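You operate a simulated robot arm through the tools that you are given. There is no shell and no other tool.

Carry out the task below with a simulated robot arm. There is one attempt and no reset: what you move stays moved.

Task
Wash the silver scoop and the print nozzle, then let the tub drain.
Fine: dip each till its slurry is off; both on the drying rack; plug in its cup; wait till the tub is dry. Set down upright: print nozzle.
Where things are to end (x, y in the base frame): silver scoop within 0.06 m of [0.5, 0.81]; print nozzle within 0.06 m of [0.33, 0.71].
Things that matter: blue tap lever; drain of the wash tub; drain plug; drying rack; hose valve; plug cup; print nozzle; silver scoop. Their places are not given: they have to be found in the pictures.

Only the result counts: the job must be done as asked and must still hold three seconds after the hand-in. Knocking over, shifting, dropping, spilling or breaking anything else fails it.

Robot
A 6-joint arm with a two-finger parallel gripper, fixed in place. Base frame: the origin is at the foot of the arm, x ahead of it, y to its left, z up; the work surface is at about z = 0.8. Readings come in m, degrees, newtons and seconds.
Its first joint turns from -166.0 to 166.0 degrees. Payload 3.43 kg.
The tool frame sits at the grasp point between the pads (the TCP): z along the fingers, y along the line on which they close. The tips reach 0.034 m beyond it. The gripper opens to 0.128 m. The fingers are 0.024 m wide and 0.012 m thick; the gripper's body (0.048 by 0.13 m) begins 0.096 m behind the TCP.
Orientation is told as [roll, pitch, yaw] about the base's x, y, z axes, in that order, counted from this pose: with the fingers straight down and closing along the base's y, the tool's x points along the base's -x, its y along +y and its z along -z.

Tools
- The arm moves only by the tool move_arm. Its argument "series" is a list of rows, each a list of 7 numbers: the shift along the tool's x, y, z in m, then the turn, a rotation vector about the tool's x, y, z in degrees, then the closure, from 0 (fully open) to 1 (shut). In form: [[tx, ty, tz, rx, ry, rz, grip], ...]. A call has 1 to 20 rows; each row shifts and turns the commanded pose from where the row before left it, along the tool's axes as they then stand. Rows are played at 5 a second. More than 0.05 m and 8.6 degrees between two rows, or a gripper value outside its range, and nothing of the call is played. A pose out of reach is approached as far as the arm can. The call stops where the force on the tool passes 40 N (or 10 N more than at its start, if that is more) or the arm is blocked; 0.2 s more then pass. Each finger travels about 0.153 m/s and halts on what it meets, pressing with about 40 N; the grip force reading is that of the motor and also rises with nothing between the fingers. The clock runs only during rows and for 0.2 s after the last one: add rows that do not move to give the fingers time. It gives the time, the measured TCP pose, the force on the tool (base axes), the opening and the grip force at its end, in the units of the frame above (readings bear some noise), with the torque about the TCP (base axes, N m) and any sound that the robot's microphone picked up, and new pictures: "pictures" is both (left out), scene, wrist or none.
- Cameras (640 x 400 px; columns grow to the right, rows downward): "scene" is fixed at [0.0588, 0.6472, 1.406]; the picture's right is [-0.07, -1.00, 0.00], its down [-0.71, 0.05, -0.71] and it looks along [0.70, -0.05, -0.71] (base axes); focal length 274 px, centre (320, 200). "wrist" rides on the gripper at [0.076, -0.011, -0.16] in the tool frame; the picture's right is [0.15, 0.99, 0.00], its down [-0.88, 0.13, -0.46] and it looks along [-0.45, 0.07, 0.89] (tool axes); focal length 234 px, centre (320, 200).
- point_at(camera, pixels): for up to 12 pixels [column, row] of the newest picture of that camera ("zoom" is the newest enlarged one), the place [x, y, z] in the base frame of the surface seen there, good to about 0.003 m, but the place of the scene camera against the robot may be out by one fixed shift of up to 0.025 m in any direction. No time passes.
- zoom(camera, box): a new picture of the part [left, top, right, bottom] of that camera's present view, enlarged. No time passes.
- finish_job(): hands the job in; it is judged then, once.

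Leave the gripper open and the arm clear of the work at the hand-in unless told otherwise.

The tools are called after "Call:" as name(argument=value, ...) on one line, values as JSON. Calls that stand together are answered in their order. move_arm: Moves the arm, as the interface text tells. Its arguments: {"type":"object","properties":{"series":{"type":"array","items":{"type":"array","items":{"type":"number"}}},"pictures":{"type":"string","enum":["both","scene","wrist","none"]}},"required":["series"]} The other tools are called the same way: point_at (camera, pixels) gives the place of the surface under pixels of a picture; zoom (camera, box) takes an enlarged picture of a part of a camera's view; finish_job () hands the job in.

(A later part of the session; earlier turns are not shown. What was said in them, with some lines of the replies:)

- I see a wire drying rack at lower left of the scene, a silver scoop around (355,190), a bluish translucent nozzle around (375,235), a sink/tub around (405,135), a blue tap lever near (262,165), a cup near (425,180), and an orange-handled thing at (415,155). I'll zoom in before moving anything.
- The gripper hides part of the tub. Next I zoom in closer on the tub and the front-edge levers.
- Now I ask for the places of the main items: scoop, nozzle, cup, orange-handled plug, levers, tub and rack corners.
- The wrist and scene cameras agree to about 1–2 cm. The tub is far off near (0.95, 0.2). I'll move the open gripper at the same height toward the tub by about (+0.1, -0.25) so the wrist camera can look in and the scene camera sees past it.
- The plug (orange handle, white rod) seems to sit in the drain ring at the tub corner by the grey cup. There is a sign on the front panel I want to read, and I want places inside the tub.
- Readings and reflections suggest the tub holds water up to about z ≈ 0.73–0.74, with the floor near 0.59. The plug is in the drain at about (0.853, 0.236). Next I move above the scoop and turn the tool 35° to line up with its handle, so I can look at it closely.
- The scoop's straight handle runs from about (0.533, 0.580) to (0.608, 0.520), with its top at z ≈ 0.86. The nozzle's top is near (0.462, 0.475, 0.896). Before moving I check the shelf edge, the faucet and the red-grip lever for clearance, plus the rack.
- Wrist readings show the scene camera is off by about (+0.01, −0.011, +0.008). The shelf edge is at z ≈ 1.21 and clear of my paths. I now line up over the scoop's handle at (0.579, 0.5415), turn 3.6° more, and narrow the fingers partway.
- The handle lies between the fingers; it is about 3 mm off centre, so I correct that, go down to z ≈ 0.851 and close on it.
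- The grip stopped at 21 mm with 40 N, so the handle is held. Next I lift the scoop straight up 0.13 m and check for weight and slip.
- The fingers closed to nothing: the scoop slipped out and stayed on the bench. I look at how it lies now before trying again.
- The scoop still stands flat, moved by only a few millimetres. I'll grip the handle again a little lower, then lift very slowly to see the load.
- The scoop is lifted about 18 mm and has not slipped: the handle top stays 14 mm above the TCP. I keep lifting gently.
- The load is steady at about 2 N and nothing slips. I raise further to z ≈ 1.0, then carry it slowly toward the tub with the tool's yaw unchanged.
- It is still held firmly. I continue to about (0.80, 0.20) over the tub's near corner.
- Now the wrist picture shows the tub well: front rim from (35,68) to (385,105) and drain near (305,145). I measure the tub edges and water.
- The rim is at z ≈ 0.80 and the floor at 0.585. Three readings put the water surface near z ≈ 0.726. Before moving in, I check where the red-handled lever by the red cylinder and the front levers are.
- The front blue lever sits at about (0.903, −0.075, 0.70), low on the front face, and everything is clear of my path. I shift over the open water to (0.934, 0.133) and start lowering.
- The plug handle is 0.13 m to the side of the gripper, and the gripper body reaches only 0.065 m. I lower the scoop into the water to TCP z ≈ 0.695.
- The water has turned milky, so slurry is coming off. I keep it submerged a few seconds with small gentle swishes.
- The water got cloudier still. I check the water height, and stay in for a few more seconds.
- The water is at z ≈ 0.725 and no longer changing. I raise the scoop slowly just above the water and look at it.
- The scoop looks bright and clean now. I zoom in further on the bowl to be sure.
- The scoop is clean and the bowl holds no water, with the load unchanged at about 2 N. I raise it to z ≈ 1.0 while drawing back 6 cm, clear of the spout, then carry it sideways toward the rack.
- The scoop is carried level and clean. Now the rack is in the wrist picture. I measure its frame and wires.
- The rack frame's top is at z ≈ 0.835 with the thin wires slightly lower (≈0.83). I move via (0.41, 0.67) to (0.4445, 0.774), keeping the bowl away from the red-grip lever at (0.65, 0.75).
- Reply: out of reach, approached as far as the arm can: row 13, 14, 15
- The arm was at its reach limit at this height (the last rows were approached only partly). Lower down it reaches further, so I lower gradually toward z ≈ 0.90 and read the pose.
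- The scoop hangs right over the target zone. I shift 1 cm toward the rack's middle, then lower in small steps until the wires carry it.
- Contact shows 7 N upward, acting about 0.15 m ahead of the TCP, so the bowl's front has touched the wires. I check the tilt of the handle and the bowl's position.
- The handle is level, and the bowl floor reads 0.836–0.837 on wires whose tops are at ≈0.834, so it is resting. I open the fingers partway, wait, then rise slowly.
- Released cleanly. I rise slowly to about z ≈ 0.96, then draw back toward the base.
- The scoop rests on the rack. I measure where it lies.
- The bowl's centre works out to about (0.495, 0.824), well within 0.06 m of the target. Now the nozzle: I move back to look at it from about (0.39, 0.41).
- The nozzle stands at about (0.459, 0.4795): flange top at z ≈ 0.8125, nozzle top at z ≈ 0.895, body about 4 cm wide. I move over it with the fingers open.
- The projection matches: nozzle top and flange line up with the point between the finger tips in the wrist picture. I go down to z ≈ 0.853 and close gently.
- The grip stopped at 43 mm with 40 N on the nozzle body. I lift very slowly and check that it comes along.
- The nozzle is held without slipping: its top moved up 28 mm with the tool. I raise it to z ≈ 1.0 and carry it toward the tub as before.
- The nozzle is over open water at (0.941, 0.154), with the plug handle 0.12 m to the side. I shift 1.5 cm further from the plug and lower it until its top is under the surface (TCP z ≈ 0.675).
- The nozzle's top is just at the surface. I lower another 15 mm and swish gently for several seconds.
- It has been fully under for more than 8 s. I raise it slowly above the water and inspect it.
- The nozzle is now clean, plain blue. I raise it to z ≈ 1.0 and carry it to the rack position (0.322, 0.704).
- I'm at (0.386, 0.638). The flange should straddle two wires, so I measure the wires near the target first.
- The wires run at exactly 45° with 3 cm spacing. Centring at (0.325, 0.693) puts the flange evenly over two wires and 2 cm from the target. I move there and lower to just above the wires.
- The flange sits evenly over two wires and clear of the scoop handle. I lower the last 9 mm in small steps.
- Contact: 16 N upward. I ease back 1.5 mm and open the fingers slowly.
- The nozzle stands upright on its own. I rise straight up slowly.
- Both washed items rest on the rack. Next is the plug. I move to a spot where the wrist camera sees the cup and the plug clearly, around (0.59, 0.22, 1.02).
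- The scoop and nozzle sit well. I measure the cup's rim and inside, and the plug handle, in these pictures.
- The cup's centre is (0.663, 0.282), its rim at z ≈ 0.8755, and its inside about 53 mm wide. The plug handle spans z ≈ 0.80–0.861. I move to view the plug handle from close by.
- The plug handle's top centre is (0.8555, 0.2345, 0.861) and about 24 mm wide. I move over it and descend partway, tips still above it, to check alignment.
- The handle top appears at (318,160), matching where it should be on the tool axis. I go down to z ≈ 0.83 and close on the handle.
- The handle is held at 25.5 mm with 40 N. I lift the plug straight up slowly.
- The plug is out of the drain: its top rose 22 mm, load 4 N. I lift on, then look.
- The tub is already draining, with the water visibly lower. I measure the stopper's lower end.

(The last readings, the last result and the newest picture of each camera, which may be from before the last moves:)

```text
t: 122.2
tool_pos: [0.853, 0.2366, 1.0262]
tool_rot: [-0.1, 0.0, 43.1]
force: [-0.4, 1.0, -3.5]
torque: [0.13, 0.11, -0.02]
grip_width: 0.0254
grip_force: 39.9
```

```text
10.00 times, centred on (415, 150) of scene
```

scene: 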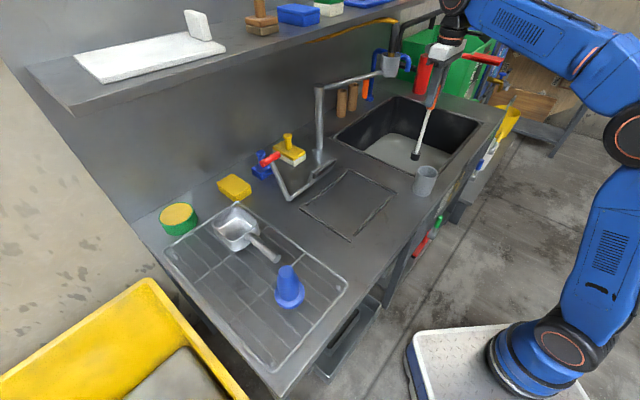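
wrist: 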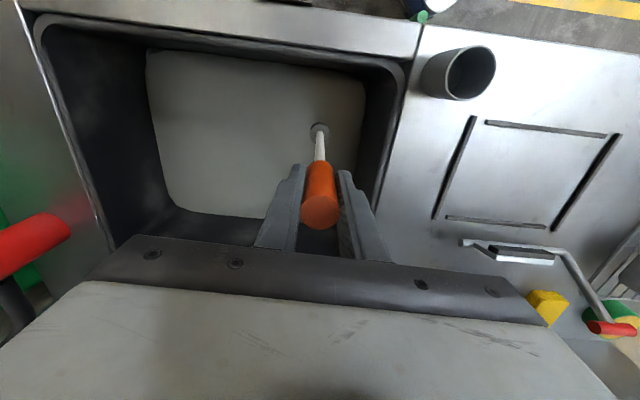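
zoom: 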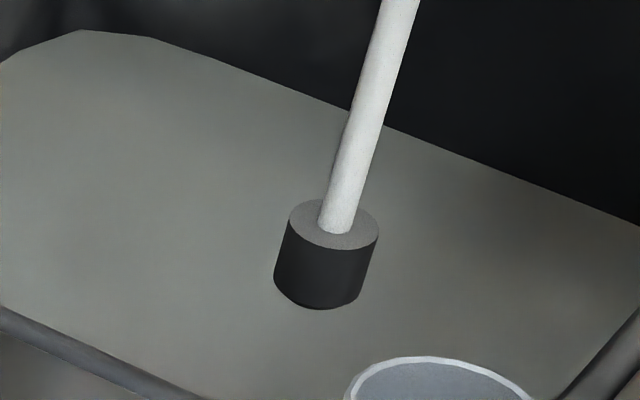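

The stopper's bottom is about 0.236 m below the TCP and 34 mm wide, so it fits the 53 mm cup. I raise and carry it toward the cup, keeping its bottom above the cup's rim.

Call:
move_arm(series=[[0, 0, -0.006, 0, 0, 0, 1], [0, 0, -0.012, 0, 0, 0, 1], [0, 0, -0.014, 0, 0, 0, 1], [0.002, 0.003, -0.014, 0, 0, 0, 1], [0.0043, 0.0065, -0.014, 0, 0, 0, 1], [0.0086, 0.013, -0.014, 0, 0, 0, 1], [0.0118, 0.018, -0.014, 0, 0, 0, 1], [0.014, 0.0212, -0.012, 0, 0, 0, 1], [0.015, 0.0228, -0.01, 0, 0, 0, 1], [0.015, 0.0228, -0.004, 0, 0, 0, 1], [0.014, 0.0212, 0, 0, 0, 0, 1], [0.0108, 0.016, 0, 0, 0, 0, 1], [0.0075, 0.0115, 0, 0, 0, 0, 1], [0.0045, 0.0072, 0, 0, 0, 0, 1], [0, 0, 0, 0, 0, 0, 1]])

Call:
zoom(camera="scene", box=[360, 80, 480, 210])

Call:
zoom(camera="wrist", box=[220, 80, 420, 260])

```text
t: 125.4
tool_pos: [0.6636, 0.2819, 1.1419]
tool_rot: [0.0, -0.2, 43.1]
force: [-0.4, -0.1, -3.4]
torque: [0.15, 0.1, 0.0]
grip_width: 0.0255
grip_force: 39.5
```

scene: 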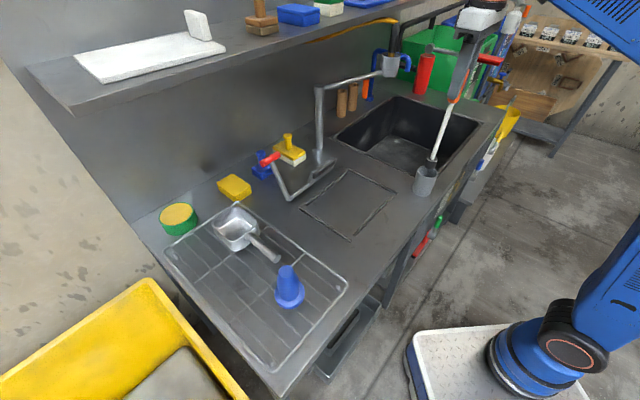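
wrist: 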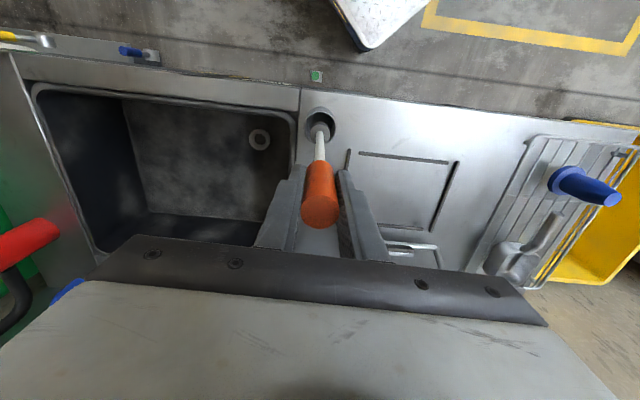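

```text
3.08 times, centred on (420, 145) of scene
```

zoom: 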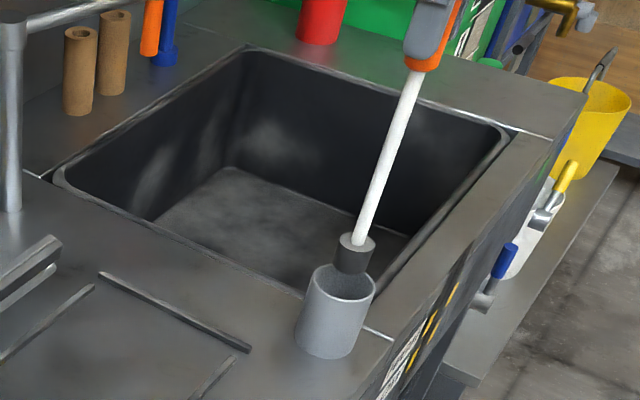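

```text
2.22 times, centred on (320, 170) of wrist
```

zoom: 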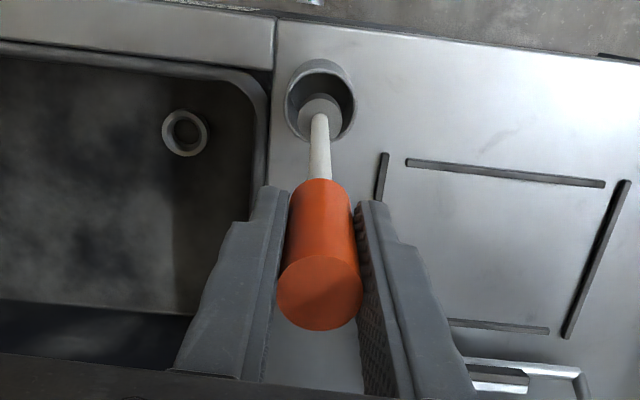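

The stopper hovers over the cup and the tub looks empty of water. I check how well the stopper is centred.

Call:
point_at(camera="zoom", pixels=[[305, 105], [335, 108], [320, 97], [333, 125], [320, 150], [290, 100], [352, 100], [319, 62], [318, 200], [320, 295]])

Call:
point_at(camera="scene", pixels=[[431, 163], [427, 160], [435, 161], [432, 158], [437, 140], [446, 112], [428, 176], [434, 167]])

```text
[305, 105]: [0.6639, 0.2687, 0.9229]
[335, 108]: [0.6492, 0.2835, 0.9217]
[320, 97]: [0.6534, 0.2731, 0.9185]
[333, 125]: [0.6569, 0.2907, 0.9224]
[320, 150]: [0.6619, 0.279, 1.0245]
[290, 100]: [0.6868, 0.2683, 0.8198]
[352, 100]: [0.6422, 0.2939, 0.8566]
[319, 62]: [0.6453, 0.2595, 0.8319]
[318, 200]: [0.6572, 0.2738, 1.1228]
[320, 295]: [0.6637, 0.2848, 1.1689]
```

```text
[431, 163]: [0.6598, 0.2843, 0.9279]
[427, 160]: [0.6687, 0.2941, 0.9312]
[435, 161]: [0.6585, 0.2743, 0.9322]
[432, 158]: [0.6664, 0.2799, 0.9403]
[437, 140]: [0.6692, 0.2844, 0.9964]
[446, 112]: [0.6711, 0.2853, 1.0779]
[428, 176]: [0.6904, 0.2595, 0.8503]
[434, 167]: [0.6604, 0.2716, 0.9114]
```

The stopper is centred over the cup to within about 2 mm, and the margin is 9 mm. I lower it in steps into the cup, watching the force.

Call:
move_arm(series=[[-0.002, 0, 0.005, 0, 0, 0, 1], [0, 0, 0.01, 0, 0, 0, 1], [0, 0, 0.012, 0, 0, 0, 1], [0, 0, 0.012, 0, 0, 0, 1], [0, 0, 0.01, 0, 0, 0, 1], [0, 0, 0.006, 0, 0, 0, 1], [0, 0, 0, 0, 0, 0, 1]])

Call:
zoom(camera="scene", box=[380, 110, 480, 210])

Call:
zoom(camera="wrist", box=[270, 90, 370, 190])

```text
t: 127.0
tool_pos: [0.6656, 0.2825, 1.0856]
tool_rot: [0.0, 0.0, 43.1]
force: [0.2, 0.2, -4.0]
torque: [0.15, 0.14, -0.01]
grip_width: 0.0253
grip_force: 40.1
```

scene: 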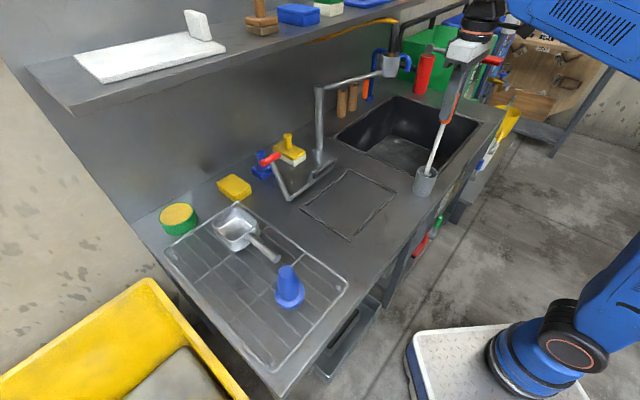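
wrist: 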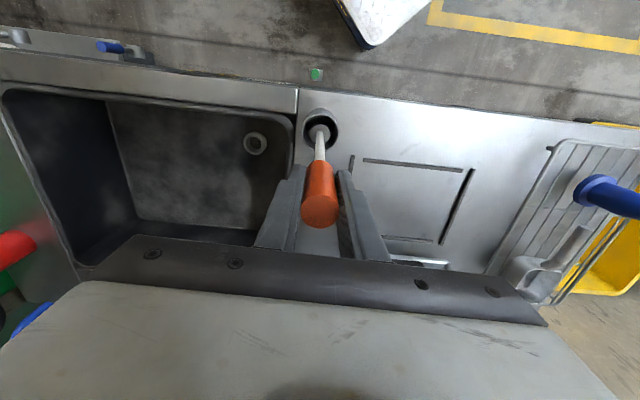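

```text
4.00 times, centred on (430, 160) of scene
```

zoom: 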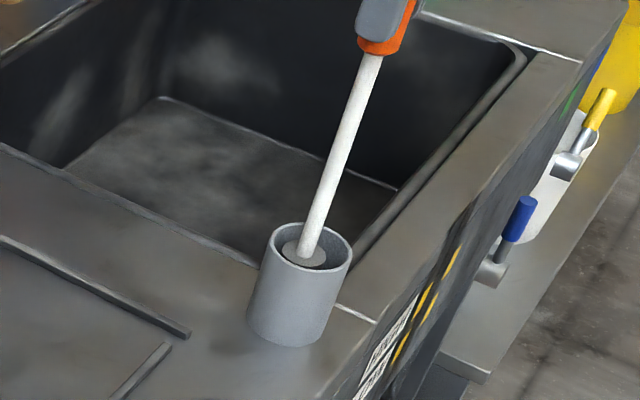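

```text
4.00 times, centred on (320, 140) of wrist
```

zoom: 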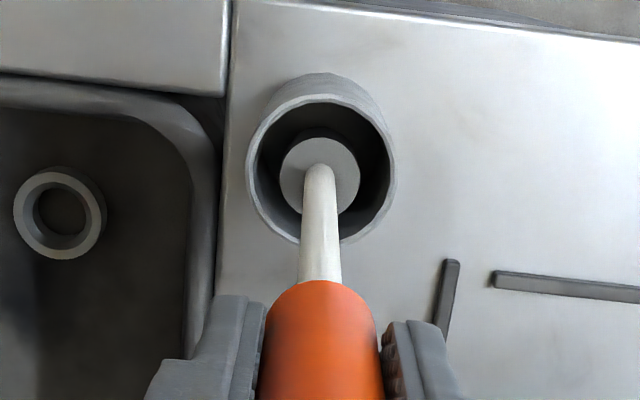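

The stopper is inside the cup mouth and centred. I continue down to the cup floor in small steps.

Call:
move_arm(series=[[0, 0, 0.006, 0, 0, 0, 1], [0, 0, 0.008, 0, 0, 0, 1], [0, 0, 0.008, 0, 0, 0, 1], [0, 0, 0.007, 0, 0, 0, 1], [0, 0, 0.005, 0, 0, 0, 1], [0, 0, 0.003, 0, 0, 0, 1], [0, 0, 0, 0, 0, 0, 1]], pictures="wrist")

```text
t: 128.4
tool_pos: [0.6636, 0.2812, 1.0531]
tool_rot: [0.0, -0.5, 43.1]
force: [-2.5, 0.4, 10.9]
torque: [-0.07, 0.95, -0.02]
grip_width: 0.0251
grip_force: 39.8
stopped in row 6: the force on the tool passed its limit at 49 N (the readings are from after the stop); the commanded pose is now the measured one
```

wrist: 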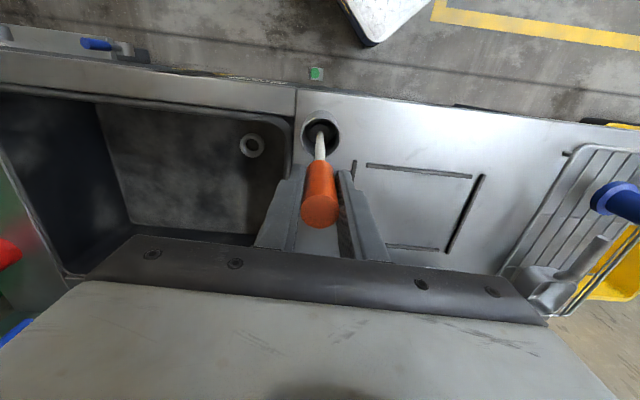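

The stopper met the cup floor; the motion stopped and now reads 11 N. I ease up 2 mm, check the picture, then release.

Call:
move_arm(series=[[0, 0, -0.001, 0, 0, 0, 1], [0, 0, -0.001, 0, 0, 0, 1], [0, 0, 0, 0, 0, 0, 1]])

Call:
zoom(camera="scene", box=[380, 110, 480, 210])

Call:
zoom(camera="wrist", box=[270, 90, 370, 190])

```text
t: 129.2
tool_pos: [0.6653, 0.2825, 1.0525]
tool_rot: [0.0, -0.4, 43.1]
force: [0.3, -0.3, -2.9]
torque: [-0.1, -0.12, 0.0]
grip_width: 0.0251
grip_force: 40.3
```

scene: 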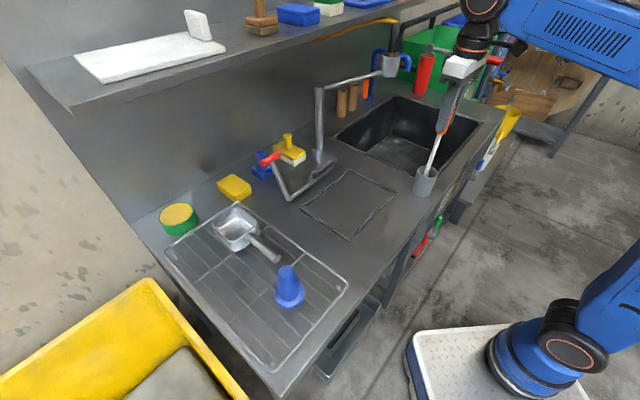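
wrist: 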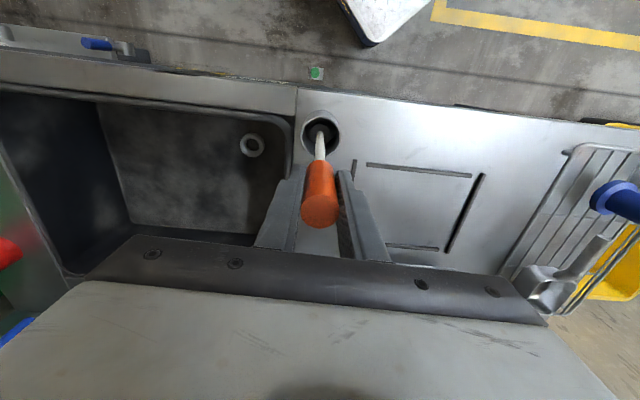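

```text
4.00 times, centred on (430, 160) of scene
```

zoom: 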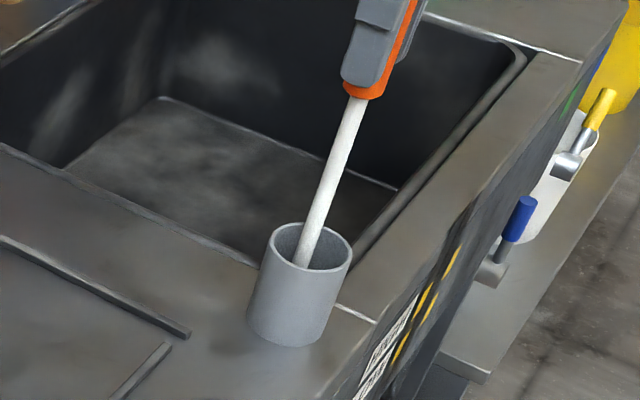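

```text
4.00 times, centred on (320, 140) of wrist
```

zoom: 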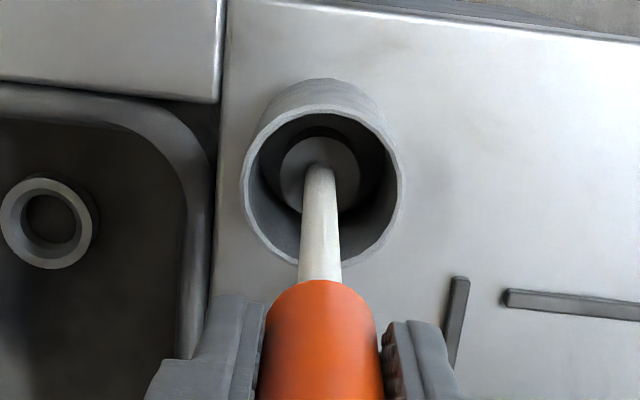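

The plug now stands in the cup, nearly weightless on the tool. I open the fingers slowly.

Call:
move_arm(series=[[0, 0, 0.001, 0, 0, 0, 0.95], [0, 0, 0, 0, 0, 0, 0.85], [0, 0, 0, 0, 0, 0, 0.75], [0, 0, 0, 0, 0, 0, 0.65], [0, 0, 0, 0, 0, 0, 0.5], [0, 0, 0, 0, 0, 0, 0.35], [0, 0, 0, 0, 0, 0, 0.2], [0, 0, 0, 0, 0, 0, 0], [0, 0, 0, 0, 0, 0, 0], [0, 0, 0, 0, 0, 0, 0]])

Call:
zoom(camera="scene", box=[370, 90, 490, 210])

Call:
zoom(camera="wrist", box=[220, 80, 420, 260])

```text
t: 131.4
tool_pos: [0.6661, 0.2817, 1.0531]
tool_rot: [0.0, -0.3, 43.2]
force: [0.5, -0.3, 0.2]
torque: [-0.04, 0.02, 0.01]
grip_width: 0.1277
grip_force: 0.1
```

scene: 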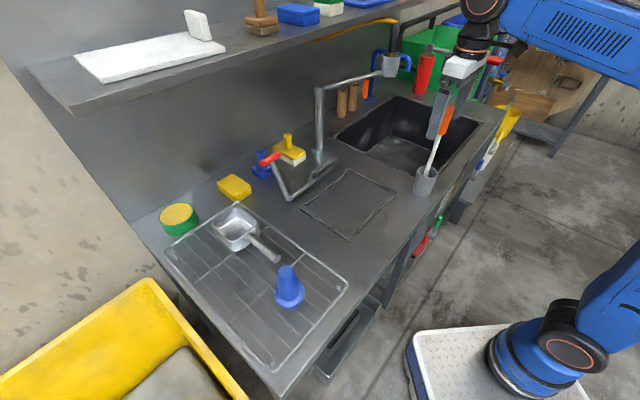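
wrist: 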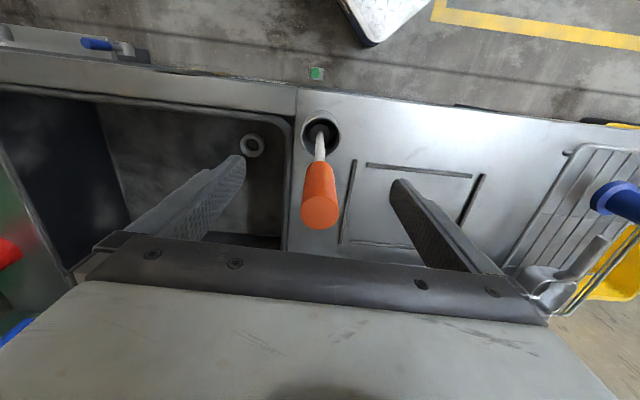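

```text
3.33 times, centred on (430, 150) of scene
```

zoom: 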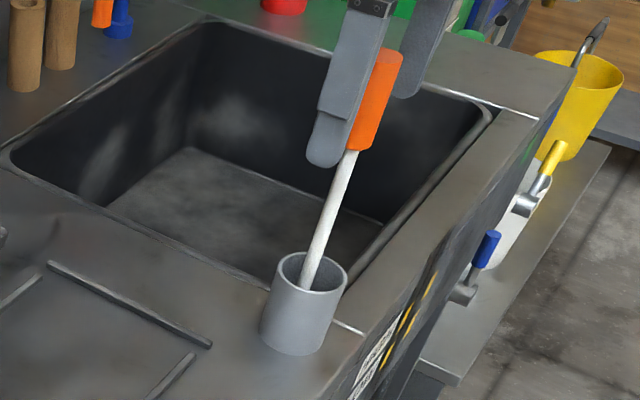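

```text
2.22 times, centred on (320, 170) of wrist
```

zoom: 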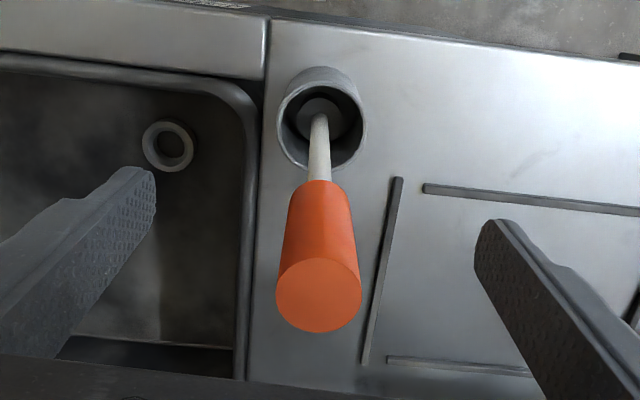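

The plug stands upright in the cup, free of the fingers. I rise straight up past its top, then back away toward the base.

Call:
move_arm(series=[[0, 0, -0.01, 0, 0, 0, 0], [0, 0, -0.015, 0, 0, 0, 0], [0, 0, -0.02, 0, 0, 0, 0], [0, 0, -0.025, 0, 0, 0, 0], [0, 0, -0.025, 0, 0, 0, 0], [0, 0, -0.015, 0, 0, 0, 0], [0, 0, 0, 0, 0, 0, 0], [0.02, 0, 0, 0, 0, 0, 0], [0.035, 0, 0, 0, 0, 0, 0], [0.04, 0, 0, 0, 0, 0, 0], [0.04, 0, 0, 0, 0, 0, 0], [0.02, 0, 0, 0, 0, 0, 0], [0, 0, 0, 0, 0, 0, 0]])

Call:
zoom(camera="scene", box=[320, 70, 500, 210])

Call:
zoom(camera="scene", box=[340, 95, 470, 185])

```text
t: 134.2
tool_pos: [0.5515, 0.1741, 1.1602]
tool_rot: [0.0, -0.4, 43.1]
force: [0.0, -0.8, 0.2]
torque: [-0.02, 0.01, 0.01]
grip_width: 0.1279
grip_force: 0.0
```

scene: 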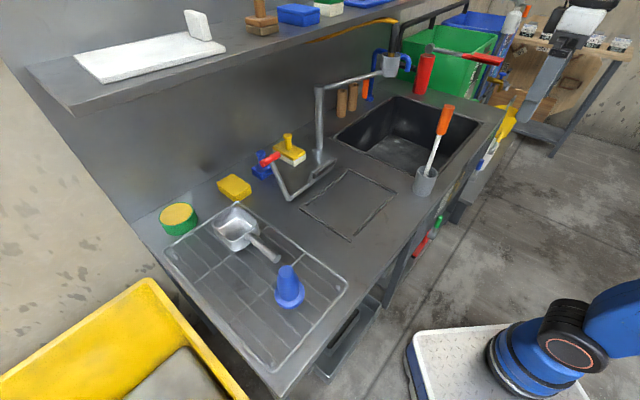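
wrist: 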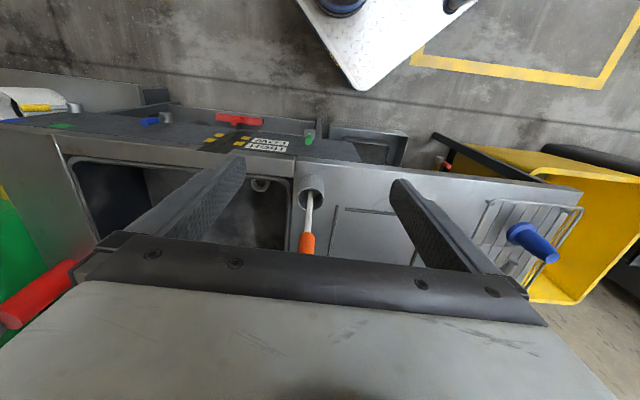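

```text
2.86 times, centred on (410, 140) of scene
```

zoom: 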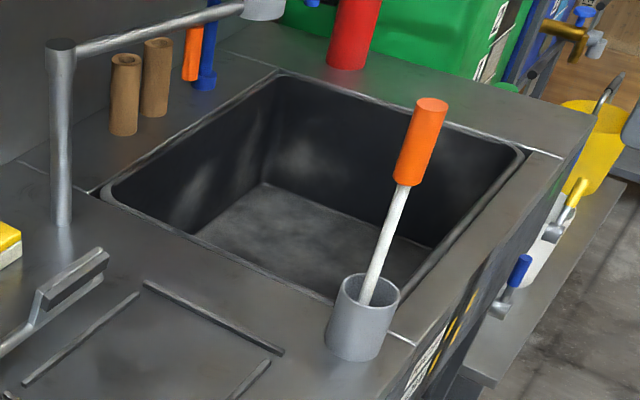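

```text
4.44 times, centred on (405, 140) of scene
```

zoom: 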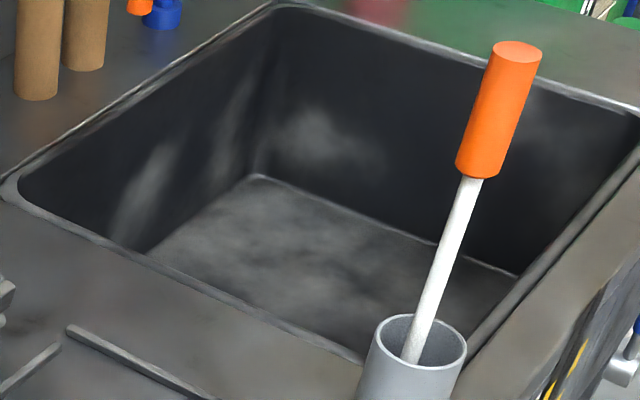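

The plug stands in its cup. The tub floor looks drained; I wait a few seconds and move the wrist camera over the tub, well away from the plug, to check for leftover water or an inflow.

Call:
move_arm(series=[[-0.004, -0.012, 0, 0, 0, 0, 0], [-0.012, -0.036, 0, 0, 0, 0, 0], [-0.012, -0.036, 0, 0, 0, 0, 0], [-0.012, -0.036, 0, 0, 0, 0, 0], [-0.012, -0.036, 0, 0, 0, 0, 0], [-0.012, -0.036, 0, 0, 0, 0, 0], [-0.01, -0.03, 0, 0, 0, 0, 0], [-0.008, -0.024, 0, 0, 0, 0, 0], [0, 0, 0, 0, 0, 0, 0], [0, 0, 0, 0, 0, 0, 0], [0, 0, 0, 0, 0, 0, 0], [0, 0, 0, 0, 0, 0, 0], [0, 0, 0, 0, 0, 0, 0], [0, 0, 0, 0, 0, 0, 0], [0, 0, 0, 0, 0, 0, 0], [0, 0, 0, 0, 0, 0, 0]])

Call:
zoom(camera="wrist", box=[200, 80, 440, 260])

Call:
zoom(camera="scene", box=[340, 95, 470, 185])

Call:
zoom(camera="scene", box=[350, 30, 450, 110])

```text
t: 137.6
tool_pos: [0.7793, 0.052, 1.1615]
tool_rot: [0.0, -0.5, 43.0]
force: [0.4, 0.3, -0.1]
torque: [0.03, 0.02, 0.0]
grip_width: 0.128
grip_force: 0.1
```

scene: 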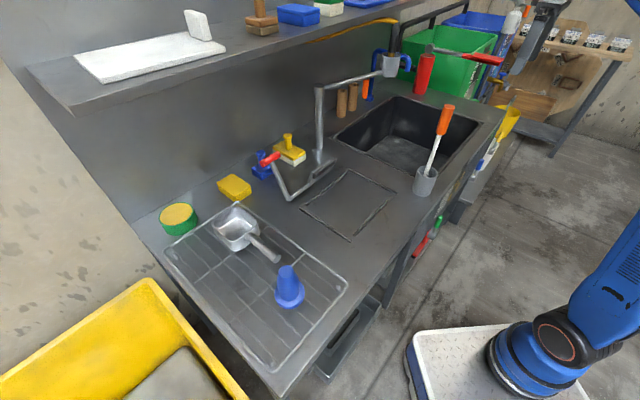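
wrist: 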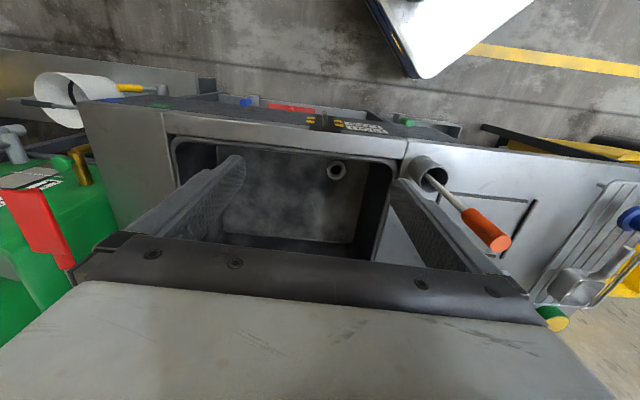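

```text
2.22 times, centred on (320, 170) of wrist
```

zoom: 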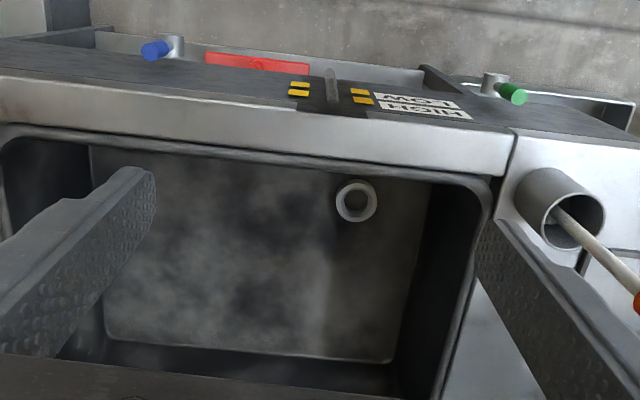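

```text
4.44 times, centred on (405, 140) of scene
```

zoom: 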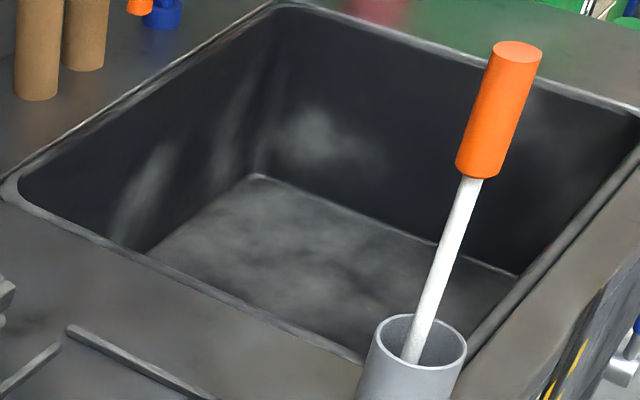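

```text
5.00 times, centred on (400, 70) of scene
```

zoom: 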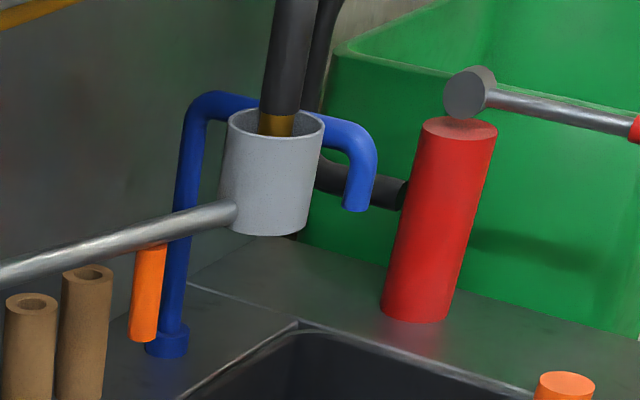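

The tub looks empty and no stream runs from the blue spout. The front panel has a HIGH/LOW sight gauge, so I zoom in on it and on the tub floor.

Call:
zoom(camera="wrist", box=[290, 100, 410, 150])

Call:
zoom(camera="wrist", box=[290, 140, 390, 220])

Call:
point_at(camera="wrist", pixels=[[300, 190], [280, 200], [260, 170], [340, 195], [350, 220], [330, 225], [290, 225], [337, 171]])

```text
5.33 times, centred on (350, 125) of wrist
```

zoom: 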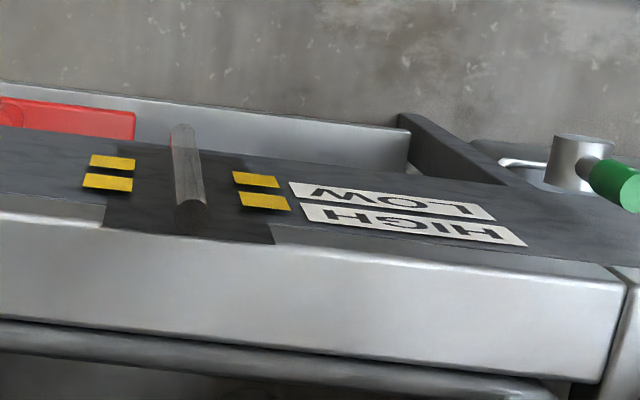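

```text
5.00 times, centred on (340, 180) of wrist
```

zoom: 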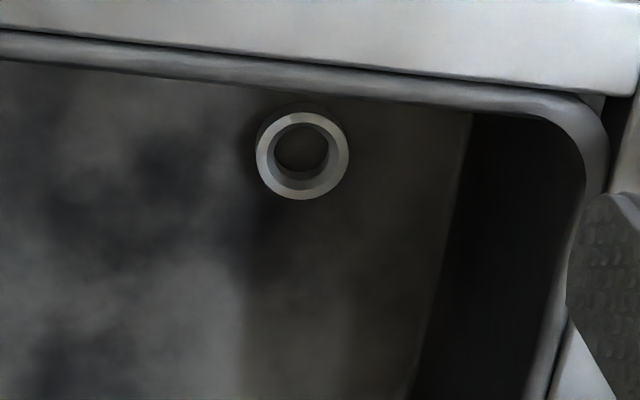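

```text
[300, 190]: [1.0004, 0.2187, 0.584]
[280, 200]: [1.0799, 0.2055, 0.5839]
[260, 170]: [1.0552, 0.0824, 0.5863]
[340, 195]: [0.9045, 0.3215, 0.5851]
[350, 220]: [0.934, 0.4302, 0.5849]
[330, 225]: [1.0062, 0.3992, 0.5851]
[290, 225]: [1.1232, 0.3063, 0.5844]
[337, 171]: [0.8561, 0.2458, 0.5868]
```

The sight-gauge tube is empty and the tub floor reads z ≈ 0.585 everywhere, so there is no water surface. The level also stayed constant while the plug was in, so nothing is flowing in. I draw the arm back clear of the work and wait longer for the last film to dry.

Call:
move_arm(series=[[0.01, 0.01, 0, 0, 0, 0, 0], [0.024, 0.022, 0, 0, 0, 0, 0], [0.028, 0.026, 0, 0, 0, 0, 0], [0.028, 0.026, 0, 0, 0, 0, 0], [0.028, 0.026, 0, 0, 0, 0, 0], [0.028, 0.026, 0, 0, 0, 0, 0], [0.028, 0.026, 0, 0, 0, 0, 0], [0.02, 0.018, 0, 0, 0, 0, 0], [0.01, 0.01, 0, 0, 0, 0, 0], [0, 0, 0, 0, 0, 0, 0], [0, 0, 0, 0, 0, 0, 0], [0, 0, 0, 0, 0, 0, 0], [0, 0, 0, 0, 0, 0, 0], [0, 0, 0, 0, 0, 0, 0], [0, 0, 0, 0, 0, 0, 0], [0, 0, 0, 0, 0, 0, 0], [0, 0, 0, 0, 0, 0, 0], [0, 0, 0, 0, 0, 0, 0], [0, 0, 0, 0, 0, 0, 0], [0, 0, 0, 0, 0, 0, 0]])

Call:
move_arm(series=[[0, 0, 0, 0, 0, 0, 0], [0, 0, 0, 0, 0, 0, 0], [0, 0, 0, 0, 0, 0, 0], [0, 0, 0, 0, 0, 0, 0], [0, 0, 0, 0, 0, 0, 0], [0, 0, 0, 0, 0, 0, 0], [0, 0, 0, 0, 0, 0, 0], [0, 0, 0, 0, 0, 0, 0], [0, 0, 0, 0, 0, 0, 0], [0, 0, 0, 0, 0, 0, 0], [0, 0, 0, 0, 0, 0, 0], [0, 0, 0, 0, 0, 0, 0], [0, 0, 0, 0, 0, 0, 0], [0, 0, 0, 0, 0, 0, 0], [0, 0, 0, 0, 0, 0, 0], [0, 0, 0, 0, 0, 0, 0], [0, 0, 0, 0, 0, 0, 0], [0, 0, 0, 0, 0, 0, 0], [0, 0, 0, 0, 0, 0, 0], [0, 0, 0, 0, 0, 0, 0]])

Call:
zoom(camera="scene", box=[340, 95, 470, 185])

Call:
zoom(camera="scene", box=[150, 180, 360, 330])

```text
t: 141.8
tool_pos: [0.5036, 0.0517, 1.1548]
tool_rot: [-0.1, -0.6, 43.1]
force: [-0.3, 0.3, 0.9]
torque: [0.03, 0.0, 0.0]
grip_width: 0.1281
grip_force: 0.0
out of reach, approached as far as the arm can: row 9
```

scene: 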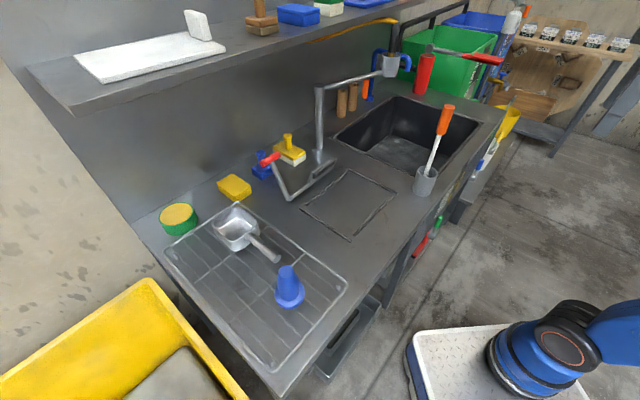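
wrist: 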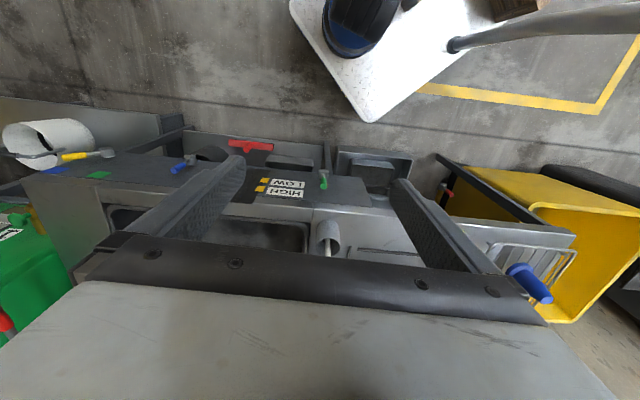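

```text
t: 146.0
tool_pos: [0.5045, 0.0499, 1.1537]
tool_rot: [-0.1, -0.7, 43.1]
force: [-0.3, -0.1, 1.4]
torque: [0.05, -0.03, 0.0]
grip_width: 0.1278
grip_force: 0.0
```

scene: 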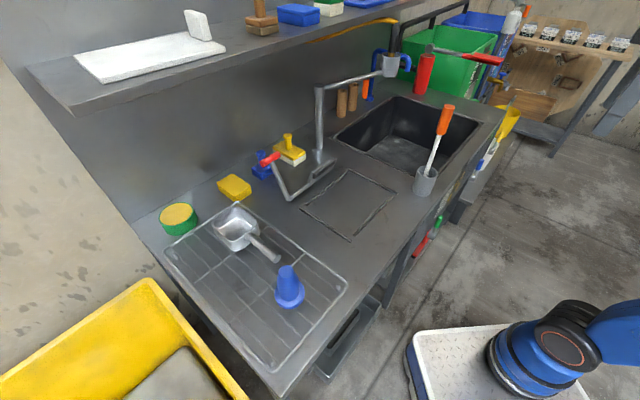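
wrist: 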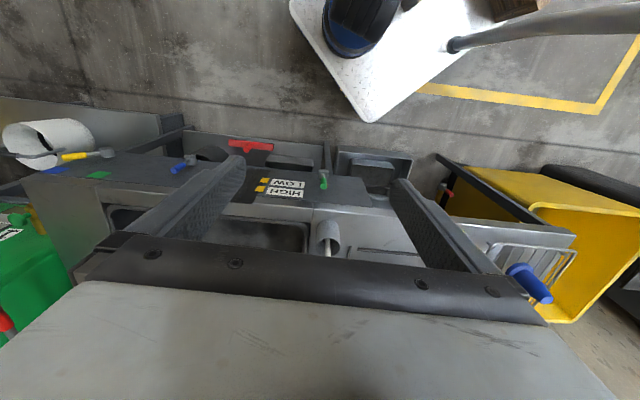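

```text
4.44 times, centred on (405, 140) of scene
```

zoom: 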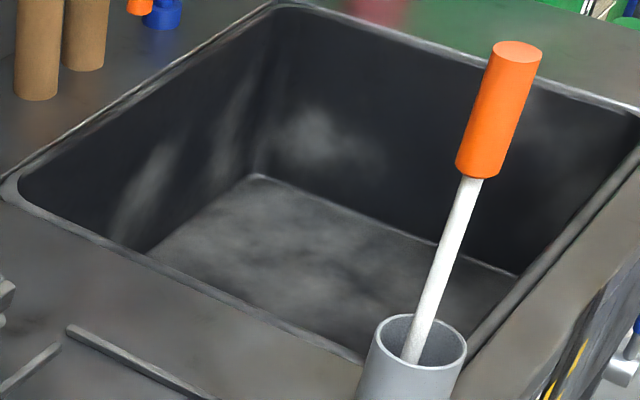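

```text
2.67 times, centred on (255, 255) of scene
```

zoom: 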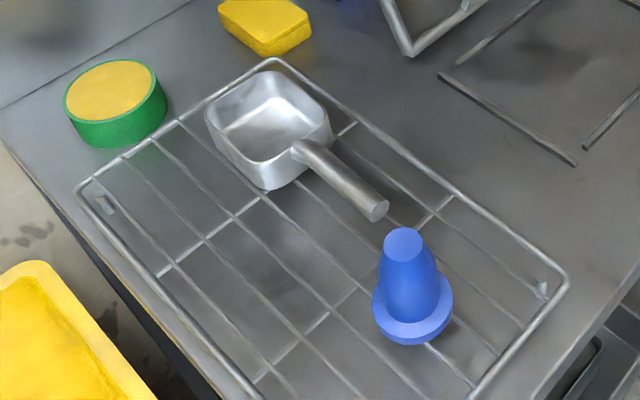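

Nothing changes any more: tub dry, plug in cup, scoop and nozzle on the rack. One last close check of the scoop and nozzle surfaces for leftover slurry, with a little more waiting.

Call:
move_arm(series=[[0, 0, 0, 0, 0, 0, 0], [0, 0, 0, 0, 0, 0, 0], [0, 0, 0, 0, 0, 0, 0], [0, 0, 0, 0, 0, 0, 0], [0, 0, 0, 0, 0, 0, 0], [0, 0, 0, 0, 0, 0, 0], [0, 0, 0, 0, 0, 0, 0], [0, 0, 0, 0, 0, 0, 0], [0, 0, 0, 0, 0, 0, 0], [0, 0, 0, 0, 0, 0, 0], [0, 0, 0, 0, 0, 0, 0], [0, 0, 0, 0, 0, 0, 0], [0, 0, 0, 0, 0, 0, 0], [0, 0, 0, 0, 0, 0, 0], [0, 0, 0, 0, 0, 0, 0], [0, 0, 0, 0, 0, 0, 0], [0, 0, 0, 0, 0, 0, 0], [0, 0, 0, 0, 0, 0, 0], [0, 0, 0, 0, 0, 0, 0], [0, 0, 0, 0, 0, 0, 0]], pictures="scene")

Call:
zoom(camera="scene", box=[205, 195, 315, 315])

Call:
zoom(camera="scene", box=[205, 200, 285, 270])

Call:
point_at(camera="scene", pixels=[[289, 275], [287, 268], [290, 297], [236, 228], [275, 258], [425, 180]])

```text
t: 150.2
tool_pos: [0.5038, 0.0499, 1.1532]
tool_rot: [0.0, -0.7, 43.1]
force: [1.1, -0.6, 0.5]
torque: [0.05, -0.02, 0.0]
grip_width: 0.128
grip_force: 0.1
```

scene: 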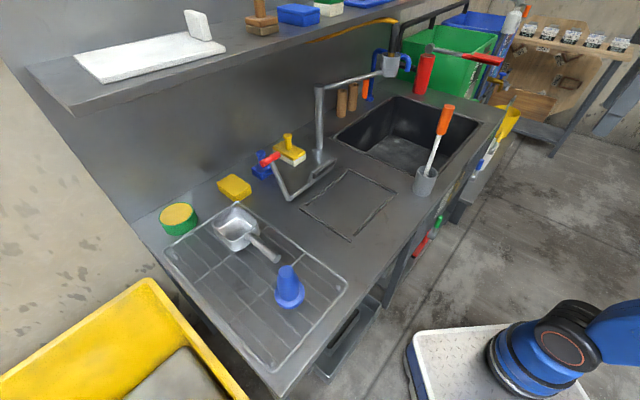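

```text
3.33 times, centred on (260, 255) of scene
```

zoom: 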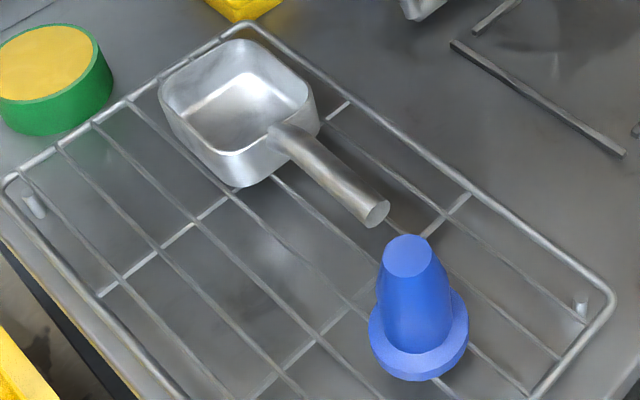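

```text
5.71 times, centred on (245, 235) of scene
```

zoom: 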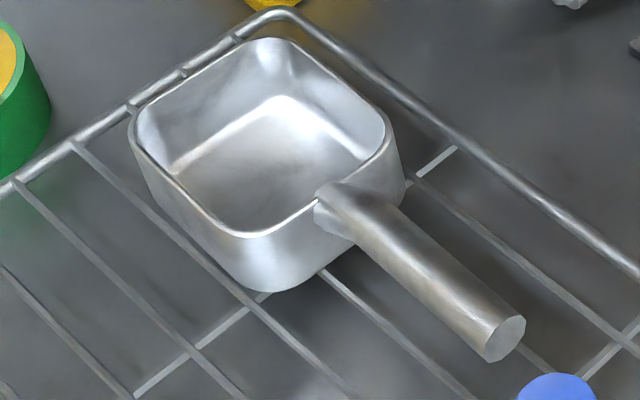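

```text
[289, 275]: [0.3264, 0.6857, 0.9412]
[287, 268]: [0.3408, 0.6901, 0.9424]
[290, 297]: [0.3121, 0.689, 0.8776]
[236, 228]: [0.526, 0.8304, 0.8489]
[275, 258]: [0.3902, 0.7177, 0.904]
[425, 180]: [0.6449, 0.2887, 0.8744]
```

All checks hold:
- **Scoop:** clean, with its bowl centred near (0.495, 0.824) on the rack.
- **Nozzle:** clean and upright near (0.325, 0.693) on the rack.
- **Plug:** standing in its cup.
- **Tub:** drained and unchanged for more than 15 s.
- **Arm:** gripper open and clear of the work.

I hand the job in.

Call:
finish_job()

```text
The job is handed in.
```

I washed the silver scoop and the print nozzle, put both on the drying rack, and drained the tub. I've handed the job in but haven't seen the verdict.

- **Silver scoop:** it came out of the water clean. Its bowl is centred at about (0.495, 0.824), roughly 0.015 m from the target.
- **Print nozzle:** it came out clean and stands upright on the rack at about (0.325, 0.693), roughly 0.018 m from the target.
- **Drain plug:** it stands upright in the grey plug cup.
- **Tub:** I saw no water left in it, the sight gauge on the front panel was empty, and nothing was running in. It looked unchanged from about t = 134 s to t = 150 s, when I handed in.

On my first lift the scoop slipped out of the fingers. It stayed flat on the bench and moved only a few millimetres, and the second, slower lift held.

I left the blue tap lever and the hose valve alone. The gripper is open and the arm is clear of the work.
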